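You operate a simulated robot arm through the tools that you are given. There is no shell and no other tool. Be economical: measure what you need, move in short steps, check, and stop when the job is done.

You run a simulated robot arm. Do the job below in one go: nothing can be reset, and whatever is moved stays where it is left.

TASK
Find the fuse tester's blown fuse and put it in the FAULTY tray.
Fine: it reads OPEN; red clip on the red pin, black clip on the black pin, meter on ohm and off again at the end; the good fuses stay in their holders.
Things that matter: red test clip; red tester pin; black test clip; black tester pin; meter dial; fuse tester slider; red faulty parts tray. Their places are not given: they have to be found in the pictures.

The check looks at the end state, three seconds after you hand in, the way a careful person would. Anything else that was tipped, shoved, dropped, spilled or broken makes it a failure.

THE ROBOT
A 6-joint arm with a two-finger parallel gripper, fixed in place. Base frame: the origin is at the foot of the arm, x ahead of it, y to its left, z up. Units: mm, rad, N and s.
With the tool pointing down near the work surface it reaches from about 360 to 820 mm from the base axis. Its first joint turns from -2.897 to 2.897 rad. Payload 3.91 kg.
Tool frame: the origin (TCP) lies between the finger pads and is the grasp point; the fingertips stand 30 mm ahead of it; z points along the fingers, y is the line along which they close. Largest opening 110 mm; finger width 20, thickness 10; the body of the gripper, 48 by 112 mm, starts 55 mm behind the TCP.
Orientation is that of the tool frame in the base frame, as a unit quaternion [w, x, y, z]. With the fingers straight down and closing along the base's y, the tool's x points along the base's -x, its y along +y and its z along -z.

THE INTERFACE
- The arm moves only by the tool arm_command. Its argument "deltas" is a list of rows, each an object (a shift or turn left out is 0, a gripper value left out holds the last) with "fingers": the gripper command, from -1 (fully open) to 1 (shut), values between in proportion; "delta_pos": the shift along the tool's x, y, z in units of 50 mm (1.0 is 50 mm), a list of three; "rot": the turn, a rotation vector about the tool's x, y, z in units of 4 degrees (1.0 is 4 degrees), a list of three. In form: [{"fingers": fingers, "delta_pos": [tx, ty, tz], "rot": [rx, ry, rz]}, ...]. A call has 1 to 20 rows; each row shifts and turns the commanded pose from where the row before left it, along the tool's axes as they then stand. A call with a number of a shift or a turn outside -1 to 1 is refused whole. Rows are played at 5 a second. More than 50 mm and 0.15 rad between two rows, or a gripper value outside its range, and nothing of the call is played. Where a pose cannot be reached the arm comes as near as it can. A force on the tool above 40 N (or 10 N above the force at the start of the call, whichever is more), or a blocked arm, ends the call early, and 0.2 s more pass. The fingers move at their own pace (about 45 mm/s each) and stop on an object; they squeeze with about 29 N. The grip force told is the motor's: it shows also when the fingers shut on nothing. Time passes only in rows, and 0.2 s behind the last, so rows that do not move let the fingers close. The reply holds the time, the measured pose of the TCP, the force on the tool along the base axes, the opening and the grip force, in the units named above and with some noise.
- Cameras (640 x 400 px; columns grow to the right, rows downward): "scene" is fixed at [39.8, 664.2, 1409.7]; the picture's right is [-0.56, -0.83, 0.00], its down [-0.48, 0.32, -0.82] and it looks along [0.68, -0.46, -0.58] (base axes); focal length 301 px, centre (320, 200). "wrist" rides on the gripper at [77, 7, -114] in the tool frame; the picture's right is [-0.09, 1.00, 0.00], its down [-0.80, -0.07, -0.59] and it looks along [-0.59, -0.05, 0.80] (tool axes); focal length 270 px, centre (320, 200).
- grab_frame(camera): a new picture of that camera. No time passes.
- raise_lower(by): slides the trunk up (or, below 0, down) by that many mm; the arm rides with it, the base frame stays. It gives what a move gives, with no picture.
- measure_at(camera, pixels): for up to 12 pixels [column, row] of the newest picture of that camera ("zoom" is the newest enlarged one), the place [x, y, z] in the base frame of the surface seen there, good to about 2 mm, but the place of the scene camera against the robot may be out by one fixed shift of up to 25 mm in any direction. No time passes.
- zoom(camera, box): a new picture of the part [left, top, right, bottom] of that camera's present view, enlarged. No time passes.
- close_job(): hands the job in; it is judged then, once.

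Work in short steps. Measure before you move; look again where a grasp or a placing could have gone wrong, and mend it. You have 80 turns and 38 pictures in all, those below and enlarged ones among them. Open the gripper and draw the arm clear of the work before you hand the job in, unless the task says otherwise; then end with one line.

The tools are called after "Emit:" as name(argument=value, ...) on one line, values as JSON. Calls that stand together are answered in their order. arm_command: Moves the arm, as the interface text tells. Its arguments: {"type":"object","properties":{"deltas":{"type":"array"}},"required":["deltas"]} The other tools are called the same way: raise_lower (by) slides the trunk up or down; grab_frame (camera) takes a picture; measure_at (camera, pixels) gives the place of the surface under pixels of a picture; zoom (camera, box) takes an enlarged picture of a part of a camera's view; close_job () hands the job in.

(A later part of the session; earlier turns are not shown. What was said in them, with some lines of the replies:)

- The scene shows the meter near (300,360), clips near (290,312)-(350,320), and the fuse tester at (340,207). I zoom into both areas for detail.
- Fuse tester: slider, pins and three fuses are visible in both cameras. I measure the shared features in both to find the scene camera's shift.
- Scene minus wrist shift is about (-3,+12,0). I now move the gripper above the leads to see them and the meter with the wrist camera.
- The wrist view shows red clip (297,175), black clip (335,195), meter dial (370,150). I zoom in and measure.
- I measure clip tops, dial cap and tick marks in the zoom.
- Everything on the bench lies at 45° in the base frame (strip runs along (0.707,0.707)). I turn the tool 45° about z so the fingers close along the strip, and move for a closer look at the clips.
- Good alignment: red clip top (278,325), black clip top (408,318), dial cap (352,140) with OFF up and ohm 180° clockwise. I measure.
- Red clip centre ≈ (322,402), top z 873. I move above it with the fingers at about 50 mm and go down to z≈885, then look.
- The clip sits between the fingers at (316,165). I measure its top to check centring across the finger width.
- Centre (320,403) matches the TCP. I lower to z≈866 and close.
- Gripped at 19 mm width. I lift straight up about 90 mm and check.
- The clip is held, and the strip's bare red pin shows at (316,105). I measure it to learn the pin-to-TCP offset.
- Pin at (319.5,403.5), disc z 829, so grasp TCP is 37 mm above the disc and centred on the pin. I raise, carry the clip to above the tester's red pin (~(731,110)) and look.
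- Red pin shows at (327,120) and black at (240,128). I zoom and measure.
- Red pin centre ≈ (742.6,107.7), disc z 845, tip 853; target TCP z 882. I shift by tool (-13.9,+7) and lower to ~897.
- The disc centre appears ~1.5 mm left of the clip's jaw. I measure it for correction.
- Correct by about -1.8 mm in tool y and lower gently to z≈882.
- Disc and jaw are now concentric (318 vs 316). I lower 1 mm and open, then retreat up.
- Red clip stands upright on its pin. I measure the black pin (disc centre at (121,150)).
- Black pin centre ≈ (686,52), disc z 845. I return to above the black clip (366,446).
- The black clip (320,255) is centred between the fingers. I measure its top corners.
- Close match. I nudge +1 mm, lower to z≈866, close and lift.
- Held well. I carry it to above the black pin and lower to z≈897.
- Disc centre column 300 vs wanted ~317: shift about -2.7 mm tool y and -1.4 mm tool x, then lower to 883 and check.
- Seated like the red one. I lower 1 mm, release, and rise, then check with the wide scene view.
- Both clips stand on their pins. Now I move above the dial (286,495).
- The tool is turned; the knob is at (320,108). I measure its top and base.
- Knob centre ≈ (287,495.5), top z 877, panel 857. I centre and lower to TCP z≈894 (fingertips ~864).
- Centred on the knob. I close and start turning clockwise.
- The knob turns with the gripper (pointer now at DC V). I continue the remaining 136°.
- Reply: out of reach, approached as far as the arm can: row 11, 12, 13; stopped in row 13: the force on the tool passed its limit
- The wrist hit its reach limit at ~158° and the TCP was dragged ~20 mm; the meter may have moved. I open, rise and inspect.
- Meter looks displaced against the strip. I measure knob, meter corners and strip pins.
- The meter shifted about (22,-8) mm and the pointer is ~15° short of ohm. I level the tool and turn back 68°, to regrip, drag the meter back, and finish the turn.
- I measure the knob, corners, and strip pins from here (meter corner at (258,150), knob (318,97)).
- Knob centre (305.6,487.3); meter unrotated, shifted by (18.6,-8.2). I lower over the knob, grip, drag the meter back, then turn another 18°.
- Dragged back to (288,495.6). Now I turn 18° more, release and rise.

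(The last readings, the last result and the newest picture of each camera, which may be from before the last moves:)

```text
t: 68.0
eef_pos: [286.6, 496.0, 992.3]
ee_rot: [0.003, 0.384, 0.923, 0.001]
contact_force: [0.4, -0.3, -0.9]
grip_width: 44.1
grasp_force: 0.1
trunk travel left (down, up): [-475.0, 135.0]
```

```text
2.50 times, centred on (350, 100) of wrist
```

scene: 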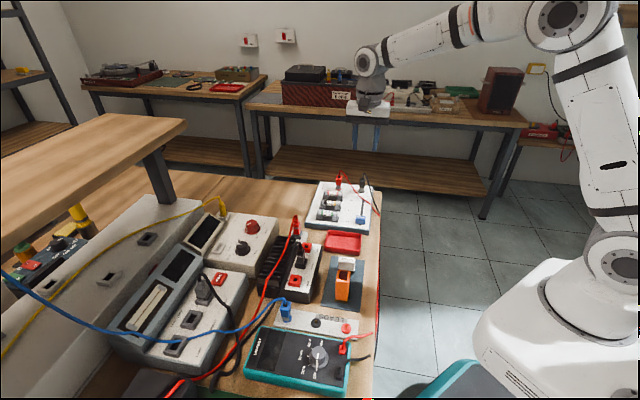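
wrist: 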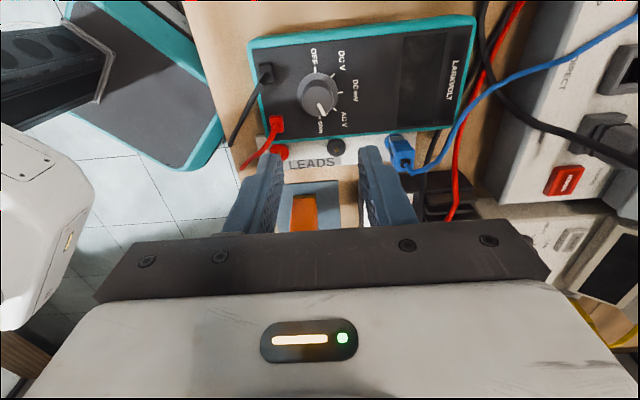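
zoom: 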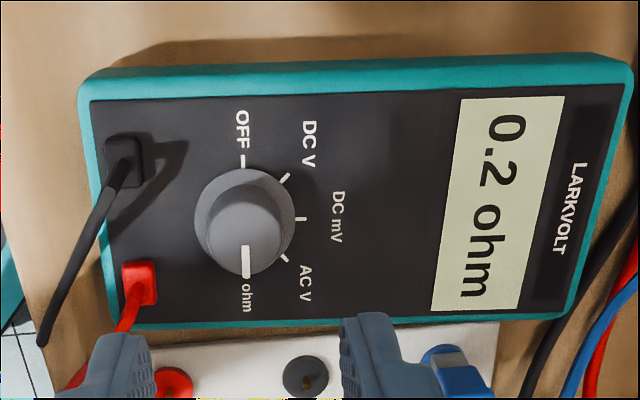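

Fuse 1 reads 0.2 ohm (good), meter is back in place and the dial is on ohm. Now I go above the slider (~(549,166)).

Emit:
arm_command(deltas=[{"delta_pos": [0, 0, -0.9]}, {"delta_pos": [0, 0, -0.5]}, {"delta_pos": [-0.934, -0.106, 0]}, {"delta_pos": [-0.934, -0.106, 0]}, {"delta_pos": [-0.934, -0.106, 0]}, {"delta_pos": [-0.934, -0.106, 0]}, {"delta_pos": [-0.934, -0.106, 0]}, {"delta_pos": [-0.934, -0.106, 0]}, {"delta_pos": [-0.934, -0.106, 0]}, {"delta_pos": [-0.934, -0.106, 0]}, {"delta_pos": [-0.934, -0.106, 0]}, {"delta_pos": [0, 0, 0.7]}, {"delta_pos": [0, 0, 0.7]}, {}])

Emit:
grab_frame(camera="wrist")

```text
t: 71.0
eef_pos: [549.7, 163.1, 994.8]
ee_rot: [0.003, 0.384, 0.923, 0.0]
contact_force: [0.3, -0.1, -0.3]
grip_width: 44.1
grasp_force: 0.0
trunk travel left (down, up): [-475.0, 135.0]
```

```text
7 pictures are left
```

wrist: 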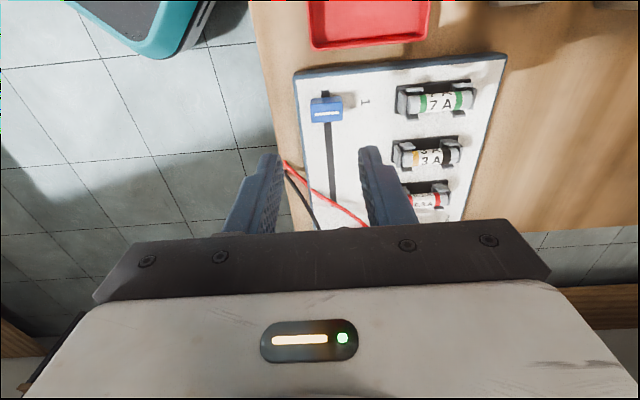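

Slider at (326,108), slot down to (336,198), fuses at (438,100), (428,155), (427,197). I measure all of them.

Emit:
measure_at(camera="wrist", pixels=[[312, 115], [341, 114], [327, 99], [327, 113], [330, 135], [336, 195], [404, 102], [471, 100], [437, 100], [398, 156], [461, 154], [429, 155]])

Emit:
measure_at(camera="wrist", pixels=[[420, 94], [455, 93], [420, 106], [455, 110], [430, 198], [370, 20], [330, 30], [418, 28], [445, 155], [415, 155], [327, 119], [370, 103]])

```text
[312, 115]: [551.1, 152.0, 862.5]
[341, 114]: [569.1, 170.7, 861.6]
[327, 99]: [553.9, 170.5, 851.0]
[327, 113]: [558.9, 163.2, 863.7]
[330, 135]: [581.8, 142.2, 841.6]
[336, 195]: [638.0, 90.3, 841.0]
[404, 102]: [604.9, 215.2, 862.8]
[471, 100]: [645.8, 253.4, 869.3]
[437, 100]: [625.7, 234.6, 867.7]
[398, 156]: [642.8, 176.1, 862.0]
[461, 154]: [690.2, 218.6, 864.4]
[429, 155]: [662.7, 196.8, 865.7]
```

```text
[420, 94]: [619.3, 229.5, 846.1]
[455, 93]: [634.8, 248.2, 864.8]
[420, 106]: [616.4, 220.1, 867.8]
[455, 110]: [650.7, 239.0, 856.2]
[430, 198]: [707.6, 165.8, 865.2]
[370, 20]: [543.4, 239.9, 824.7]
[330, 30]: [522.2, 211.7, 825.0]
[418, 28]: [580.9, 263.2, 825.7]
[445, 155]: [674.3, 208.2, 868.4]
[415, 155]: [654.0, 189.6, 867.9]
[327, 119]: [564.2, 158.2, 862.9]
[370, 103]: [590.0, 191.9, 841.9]
```

I use the last scene picture to measure the label positions 1, 2, 3 and the slot ends for the slider step.

Emit:
measure_at(camera="scene", pixels=[[348.1, 221.3], [349.6, 210.5], [351.7, 200.4], [362.8, 200], [360.5, 225], [362, 208]])

```text
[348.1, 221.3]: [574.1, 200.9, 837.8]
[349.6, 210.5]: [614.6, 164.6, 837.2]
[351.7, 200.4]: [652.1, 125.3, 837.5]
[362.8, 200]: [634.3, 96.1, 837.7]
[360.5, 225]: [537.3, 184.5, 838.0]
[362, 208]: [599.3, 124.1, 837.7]
```

Step between positions is ~54 mm along (0.707,-0.707). I grip the slider and drag it 54 mm to position 2, then read the display from the scene camera.

Emit:
arm_command(deltas=[{"delta_pos": [-0.134, 0.128, 0.38]}, {"delta_pos": [0, 0, 0.7]}, {"delta_pos": [0, 0, 0.7]}, {"delta_pos": [0, 0, 0.58]}, {}, {"fingers": 1}, {}, {}, {}, {"delta_pos": [-0.27, 0, 0]}, {"delta_pos": [-0.27, 0, 0]}, {"delta_pos": [-0.27, 0, 0]}, {"delta_pos": [-0.27, 0, 0]}, {}])

Emit:
zoom(camera="scene", box=[230, 170, 470, 400])

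```text
t: 74.0
eef_pos: [597.4, 124.0, 875.0]
ee_rot: [0.003, 0.384, 0.923, 0.0]
contact_force: [-6.7, -6.8, -8.0]
grip_width: 28.7
grasp_force: 44.9
trunk travel left (down, up): [-475.0, 135.0]
```

```text
1.74 times, centred on (350, 285) of scene
```

zoom: 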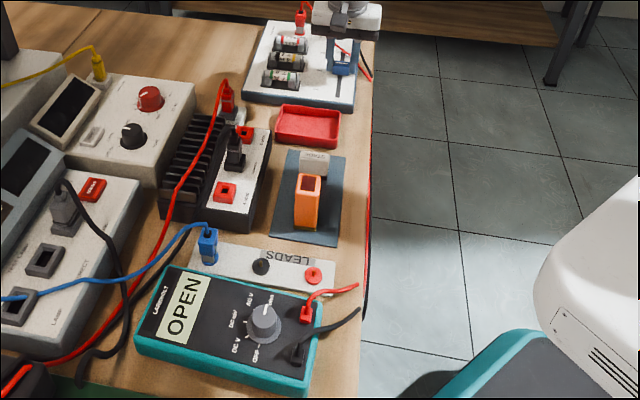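

The meter reads OPEN with the slider on 2, so fuse 2 (3 A) is blown. I release the slider, rise, move over fuse 2 and begin turning the tool 90° to grip across the fuse.

Emit:
arm_command(deltas=[{"fingers": 0.2}, {}, {}, {"delta_pos": [0, 0, -0.5]}, {"delta_pos": [0, 0, -0.9]}, {"delta_pos": [0, 0, -0.9]}, {"delta_pos": [0.053, 0.976, 0]}, {"delta_pos": [0.053, 0.976, 0]}, {"rot": [0, 0, -1]}, {"rot": [0, 0, -1]}, {"rot": [0, 0, -1]}, {"rot": [0, 0, -1]}, {"rot": [0, 0, -1]}, {"rot": [0, 0, -1]}, {"rot": [0, 0, -1]}, {"rot": [0, 0, -1]}, {"rot": [0, 0, -1]}, {"rot": [0, 0, -1]}])

Emit:
arm_command(deltas=[{"rot": [0, 0, -1]}, {"rot": [0, 0, -1]}, {"rot": [0, 0, -1]}, {"rot": [0, 0, -1]}, {"rot": [0, 0, -1]}, {"rot": [0, 0, -1]}, {"rot": [0, 0, -1]}, {"rot": [0, 0, -1]}, {"rot": [0, 0, -1]}, {"rot": [0, 0, -1]}, {"rot": [0, 0, -1]}, {"rot": [0, 0, -1]}, {"rot": [0, 0, -0.55]}, {}])

Emit:
zoom(camera="wrist", box=[190, 30, 450, 190])

```text
t: 77.8
eef_pos: [661.9, 197.4, 992.2]
ee_rot: [0.003, 0.045, 0.999, -0.001]
contact_force: [-0.2, 0.4, 1.1]
grip_width: 44.1
grasp_force: 0.1
trunk travel left (down, up): [-475.0, 135.0]
```

```text
t: 80.8
eef_pos: [661.3, 197.3, 991.8]
ee_rot: [0.003, -0.384, 0.923, -0.003]
contact_force: [0.3, -0.3, 0.2]
grip_width: 44.0
grasp_force: 0.0
trunk travel left (down, up): [-475.0, 135.0]
```

```text
2.46 times, centred on (320, 110) of wrist
```

zoom: 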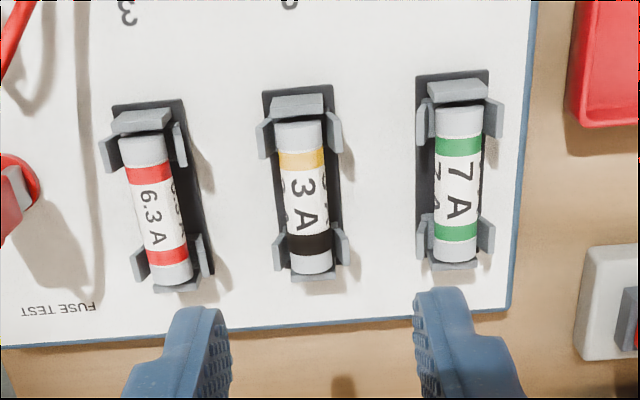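

Fuse 2 (3 A) lies at (303,198) with its holder jaws at both ends. I measure its ends, sides and the jaws.

Emit:
measure_at(camera="zoom", pixels=[[299, 126], [312, 270], [303, 197], [282, 197], [325, 197], [265, 155], [283, 230], [338, 150], [345, 230], [303, 170], [308, 225], [295, 100]])

```text
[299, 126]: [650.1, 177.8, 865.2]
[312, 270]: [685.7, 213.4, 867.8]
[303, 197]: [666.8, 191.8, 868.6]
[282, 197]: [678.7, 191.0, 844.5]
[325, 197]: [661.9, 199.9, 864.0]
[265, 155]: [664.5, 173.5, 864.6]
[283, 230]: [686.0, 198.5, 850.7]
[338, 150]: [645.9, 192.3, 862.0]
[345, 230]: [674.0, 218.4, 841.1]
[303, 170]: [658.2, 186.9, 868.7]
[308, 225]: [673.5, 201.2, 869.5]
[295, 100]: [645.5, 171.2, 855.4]
```

Fuse centre ≈ (667,195), top z 869, free gap between jaws ~33 mm. I centre, lower to z≈878, and close.

Emit:
arm_command(deltas=[{"delta_pos": [-0.044, -0.11, 0.3]}, {"delta_pos": [0, 0, 0.7]}, {"delta_pos": [0, 0, 0.7]}, {"delta_pos": [0, 0, 0.4]}, {"delta_pos": [0, 0, 0.17]}, {}, {"fingers": 1}, {}, {}, {}, {}])

```text
t: 83.2
eef_pos: [669.0, 195.5, 879.9]
ee_rot: [0.001, -0.383, 0.924, -0.002]
contact_force: [-0.5, 0.0, -1.3]
grip_width: 14.2
grasp_force: 28.4
trunk travel left (down, up): [-475.0, 135.0]
```

Gripped at 14.2 mm (fuse diameter). I lift straight up in small steps.

Emit:
arm_command(deltas=[{"delta_pos": [0, 0, -0.1]}, {"delta_pos": [0, 0, -0.2]}, {"delta_pos": [0, 0, -0.4]}, {"delta_pos": [0, 0, -0.6]}, {"delta_pos": [0, 0, -0.6]}, {}])

Emit:
zoom(camera="wrist", box=[190, 0, 510, 200])

```text
t: 84.6
eef_pos: [667.7, 194.0, 974.2]
ee_rot: [0.003, -0.382, 0.924, -0.002]
contact_force: [0.8, 0.2, 0.2]
grip_width: 14.3
grasp_force: 28.8
trunk travel left (down, up): [-475.0, 135.0]
```

```text
2.00 times, centred on (350, 100) of wrist
```

zoom: 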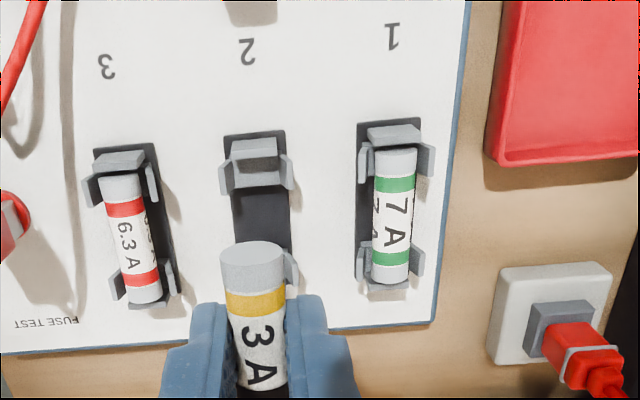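

The 3 A fuse is out, and the other two stay in place. I carry it to the tray centre (527,252), lower to z≈860, and release with a small opening.

Emit:
arm_command(deltas=[{"delta_pos": [0.29, 0.702, 0]}, {"delta_pos": [0.29, 0.702, 0]}, {"delta_pos": [0.29, 0.702, 0]}, {"delta_pos": [0.296, 0.7, 0]}, {}, {"delta_pos": [0, 0, 0.7]}, {"delta_pos": [0, 0, 0.7]}, {"delta_pos": [0, 0, 0.5]}, {"delta_pos": [0, 0, 0.36]}, {}])

```text
t: 86.8
eef_pos: [528.5, 252.7, 858.4]
ee_rot: [0.003, -0.382, 0.924, -0.002]
contact_force: [-1.1, 0.5, -1.2]
grip_width: 13.8
grasp_force: 28.7
trunk travel left (down, up): [-475.0, 135.0]
```

At the tray without contact. I release gently, wait, and rise.

Emit:
arm_command(deltas=[{"fingers": 0.6}, {}, {}, {}, {"delta_pos": [0, 0, -0.4]}, {"delta_pos": [0, 0, -0.8]}, {"delta_pos": [0, 0, -0.9]}, {"fingers": 0.2, "delta_pos": [0, 0, -0.9]}, {"delta_pos": [0, 0, -0.9]}, {}])

Emit:
grab_frame(camera="wrist")

```text
t: 89.0
eef_pos: [527.4, 253.6, 1055.0]
ee_rot: [0.003, -0.383, 0.924, -0.002]
contact_force: [0.5, 0.8, -1.0]
grip_width: 43.8
grasp_force: 0.0
trunk travel left (down, up): [-475.0, 135.0]
```

```text
3 pictures are left
```

wrist: 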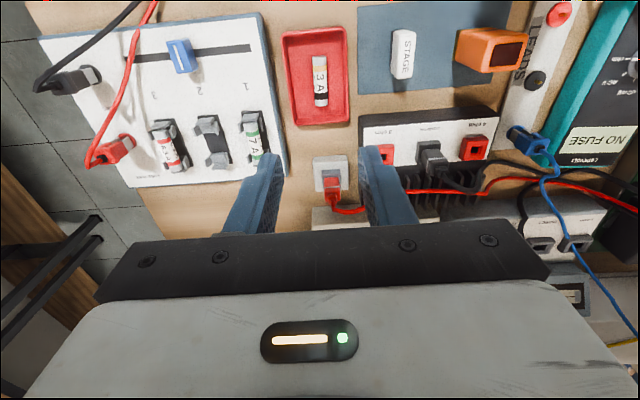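

The display now says NO FUSE, the 3 A fuse lies in the tray, and both clips are on their pins. Now I go to the dial and turn the tool +90° above it.

Emit:
arm_command(deltas=[{"delta_pos": [0, 0.853, 0]}, {"delta_pos": [0, 0.853, 0]}, {"delta_pos": [0, 0.853, 0]}, {"delta_pos": [0, 0.853, 0]}, {"delta_pos": [0, 0.853, 0]}, {"delta_pos": [0, 0.853, 0]}, {"delta_pos": [0, 0.853, 0]}, {"delta_pos": [-0.028, 0.853, 0]}, {"rot": [0, 0, 1]}, {"rot": [0, 0, 1]}, {"rot": [0, 0, 1]}, {"rot": [0, 0, 1]}, {"rot": [0, 0, 1]}, {"rot": [0, 0, 1]}, {"rot": [0, 0, 1]}, {"rot": [0, 0, 1]}, {"rot": [0, 0, 1]}, {"rot": [0, 0, 1]}, {"rot": [0, 0, 1]}, {}])

Emit:
arm_command(deltas=[{"rot": [0, 0, 1]}, {"rot": [0, 0, 1]}, {"rot": [0, 0, 1]}, {"rot": [0, 0, 1]}, {"rot": [0, 0, 1]}, {"rot": [0, 0, 1]}, {"rot": [0, 0, 1]}, {"rot": [0, 0, 1]}, {"rot": [0, 0, 1]}, {"rot": [0, 0, 1]}, {"rot": [0, 0, 1]}, {"rot": [0, 0, 0.5]}, {"delta_pos": [0, 0, 0.6]}, {"delta_pos": [0, 0, 0.6]}, {}, {}])

```text
t: 93.2
eef_pos: [286.7, 496.4, 1052.4]
ee_rot: [0.003, -0.007, 1.0, -0.001]
contact_force: [-0.7, -0.6, -1.1]
grip_width: 44.1
grasp_force: 0.0
trunk travel left (down, up): [-475.0, 135.0]
```

```text
t: 96.6
eef_pos: [288.2, 495.8, 992.8]
ee_rot: [0.003, 0.383, 0.924, 0.001]
contact_force: [-0.4, 0.3, -0.1]
grip_width: 43.7
grasp_force: 0.0
trunk travel left (down, up): [-475.0, 135.0]
```

Over the knob at (288,496). I lower, grip, and start turning counter-clockwise.

Emit:
arm_command(deltas=[{"delta_pos": [0, 0, 0.6]}, {"delta_pos": [0, 0, 0.6]}, {"delta_pos": [0, 0, 0.5]}, {"delta_pos": [0, 0, 0.28]}, {}, {"fingers": 1}, {}, {}, {}, {}, {"rot": [0, 0, -1]}, {"rot": [0, 0, -1]}, {"rot": [0, 0, -1]}, {"rot": [0, 0, -1]}, {"rot": [0, 0, -1]}, {"rot": [0, 0, -1]}, {"rot": [0, 0, -1]}, {"rot": [0, 0, -1]}, {"rot": [0, 0, -1]}, {"rot": [0, 0, -1]}])

Emit:
arm_command(deltas=[{"rot": [0, 0, -1]}, {"rot": [0, 0, -1]}, {"rot": [0, 0, -1]}, {"rot": [0, 0, -1]}, {"rot": [0, 0, -1]}, {"rot": [0, 0, -1]}, {"rot": [0, 0, -1]}, {"rot": [0, 0, -1]}, {"rot": [0, 0, -1]}, {"rot": [0, 0, -1]}, {"rot": [0, 0, -1]}, {"rot": [0, 0, -1]}, {"rot": [0, 0, -0.5]}, {}, {"fingers": 0.2}, {}, {}, {"delta_pos": [0, 0, -0.6]}])

```text
t: 100.8
eef_pos: [288.3, 494.2, 892.9]
ee_rot: [0.002, 0.043, 0.999, -0.001]
contact_force: [-2.7, -6.2, -0.1]
grip_width: 26.2
grasp_force: 28.8
trunk travel left (down, up): [-475.0, 135.0]
```

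```text
t: 104.6
eef_pos: [287.9, 494.3, 924.7]
ee_rot: [0.002, -0.383, 0.924, -0.003]
contact_force: [0.5, 0.7, -1.0]
grip_width: 43.8
grasp_force: 0.1
trunk travel left (down, up): [-475.0, 135.0]
```

Half the turn is done. I turn back +90° in the air, then regrip.

Emit:
arm_command(deltas=[{"rot": [0, 0, 1]}, {"rot": [0, 0, 1]}, {"rot": [0, 0, 1]}, {"rot": [0, 0, 1]}, {"rot": [0, 0, 1]}, {"rot": [0, 0, 1]}, {"rot": [0, 0, 1]}, {"rot": [0, 0, 1]}, {"rot": [0, 0, 1]}, {"rot": [0, 0, 1]}, {"rot": [0, 0, 1]}, {"rot": [0, 0, 1]}, {"rot": [0, 0, 1]}, {"rot": [0, 0, 1]}, {"rot": [0, 0, 1]}, {"rot": [0, 0, 1]}, {"rot": [0, 0, 1]}, {"rot": [0, 0, 1]}, {"rot": [0, 0, 1]}, {"rot": [0, 0, 1]}])

Emit:
arm_command(deltas=[{"rot": [0, 0, 1]}, {"rot": [0, 0, 1]}, {"rot": [0, 0, 0.5]}, {"delta_pos": [0, 0, 0.3]}, {"delta_pos": [0, 0, 0.32]}, {}, {"fingers": 1}, {}, {}, {}, {}])

Emit:
zoom(camera="wrist", box=[220, 60, 440, 200])

```text
t: 108.8
eef_pos: [289.0, 495.8, 923.5]
ee_rot: [0.002, 0.302, 0.953, 0.0]
contact_force: [-0.1, 0.6, -0.4]
grip_width: 44.0
grasp_force: 0.2
trunk travel left (down, up): [-475.0, 135.0]
```

```text
t: 111.2
eef_pos: [288.4, 497.3, 892.7]
ee_rot: [0.003, 0.383, 0.924, 0.0]
contact_force: [6.9, 6.3, 3.2]
grip_width: 26.6
grasp_force: 28.7
trunk travel left (down, up): [-475.0, 135.0]
```

```text
2.86 times, centred on (330, 130) of wrist
```

zoom: 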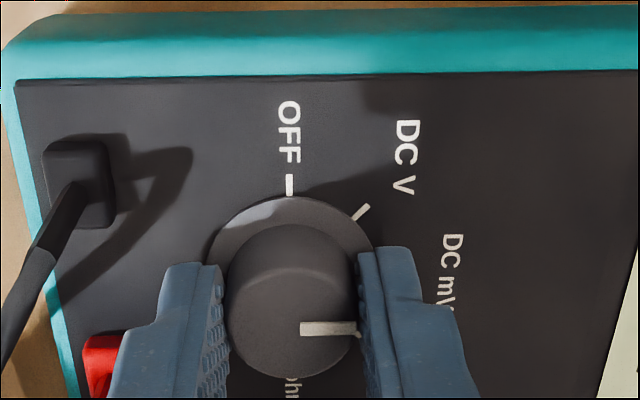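

Pointer is at DC mV, gripped again. I turn the last 90° to OFF, release and rise clear.

Emit:
arm_command(deltas=[{"rot": [0, 0, -1]}, {"rot": [0, 0, -1]}, {"rot": [0, 0, -1]}, {"rot": [0, 0, -1]}, {"rot": [0, 0, -1]}, {"rot": [0, 0, -1]}, {"rot": [0, 0, -1]}, {"rot": [0, 0, -1]}, {"rot": [0, 0, -1]}, {"rot": [0, 0, -1]}, {"rot": [0, 0, -1]}, {"rot": [0, 0, -1]}])

Emit:
arm_command(deltas=[{"rot": [0, 0, -1]}, {"rot": [0, 0, -1]}, {"rot": [0, 0, -1]}, {"rot": [0, 0, -1]}, {"rot": [0, 0, -1]}, {"rot": [0, 0, -1]}, {"rot": [0, 0, -1]}, {"rot": [0, 0, -1]}, {"rot": [0, 0, -1]}, {"rot": [0, 0, -1]}, {"rot": [0, 0, -0.5]}, {}, {"fingers": 0.2}, {}, {}, {"delta_pos": [0, 0, -0.6]}, {"delta_pos": [0, 0, -0.9]}, {"delta_pos": [0, 0, -0.9]}, {}])

Emit:
grab_frame(camera="wrist")

```text
t: 113.8
eef_pos: [288.8, 495.1, 892.6]
ee_rot: [0.002, -0.027, 1.0, -0.001]
contact_force: [5.0, 5.0, 0.5]
grip_width: 26.4
grasp_force: 29.0
trunk travel left (down, up): [-475.0, 135.0]
```

```text
t: 117.8
eef_pos: [287.5, 495.0, 1014.4]
ee_rot: [0.002, -0.383, 0.924, -0.002]
contact_force: [0.2, -0.4, 0.0]
grip_width: 44.0
grasp_force: 0.0
trunk travel left (down, up): [-475.0, 135.0]
```

```text
1 pictures are left
```

wrist: 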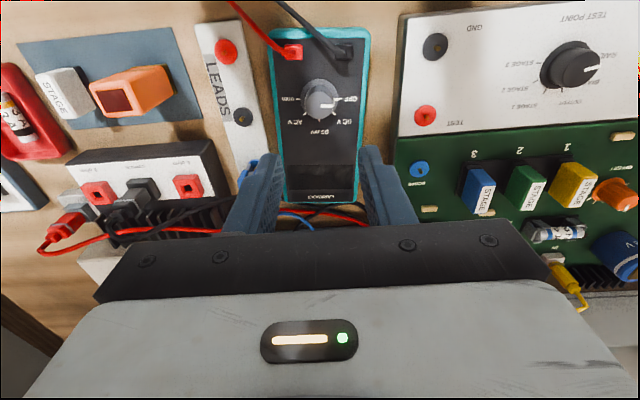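

The pointer points to OFF and the display is dark. I check the meter's place once more, then rise.

Emit:
measure_at(camera="wrist", pixels=[[308, 107], [333, 107], [320, 95], [320, 118], [337, 99], [330, 105], [272, 40], [287, 195]])

Emit:
arm_command(deltas=[{"fingers": -1, "delta_pos": [0, 0, -0.9]}, {"delta_pos": [0, 0, -0.9]}, {"delta_pos": [0, 0, -0.9]}, {}])

Emit:
zoom(camera="scene", box=[230, 170, 470, 400])

```text
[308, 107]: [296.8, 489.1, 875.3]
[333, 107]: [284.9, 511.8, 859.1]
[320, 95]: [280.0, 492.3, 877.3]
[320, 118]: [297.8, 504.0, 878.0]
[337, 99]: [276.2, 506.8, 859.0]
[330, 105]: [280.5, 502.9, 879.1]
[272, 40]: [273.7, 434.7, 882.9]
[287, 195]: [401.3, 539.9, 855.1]
```

```text
t: 118.8
eef_pos: [285.6, 496.7, 1147.1]
ee_rot: [0.002, -0.383, 0.924, -0.001]
contact_force: [-0.4, 0.4, -0.9]
grip_width: 110.0
grasp_force: 0.1
trunk travel left (down, up): [-475.0, 135.0]
```

```text
1.74 times, centred on (350, 285) of scene
```

zoom: 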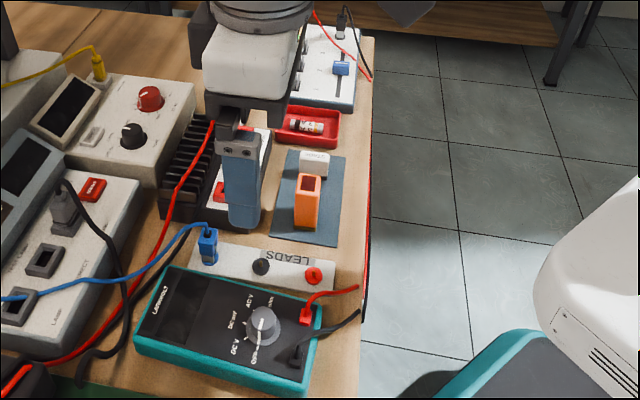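

The dial is on OFF with the display dark, the fuse is in the tray, the clips are on their pins, and the gripper is open and clear. I hand in.

Emit:
close_job()

```text
The job is handed in.
```

The blown fuse is number 2 (3 A): it read OPEN and is now in the FAULTY tray. The red and black clips are on their pins, fuses 1 and 3 are still in their holders, and the meter is back on OFF. While turning the dial I dragged the meter about 20 mm, then moved it back to within a few mm of where it was. I read fuse 1 (0.2 ohm) but did not test fuse 3.
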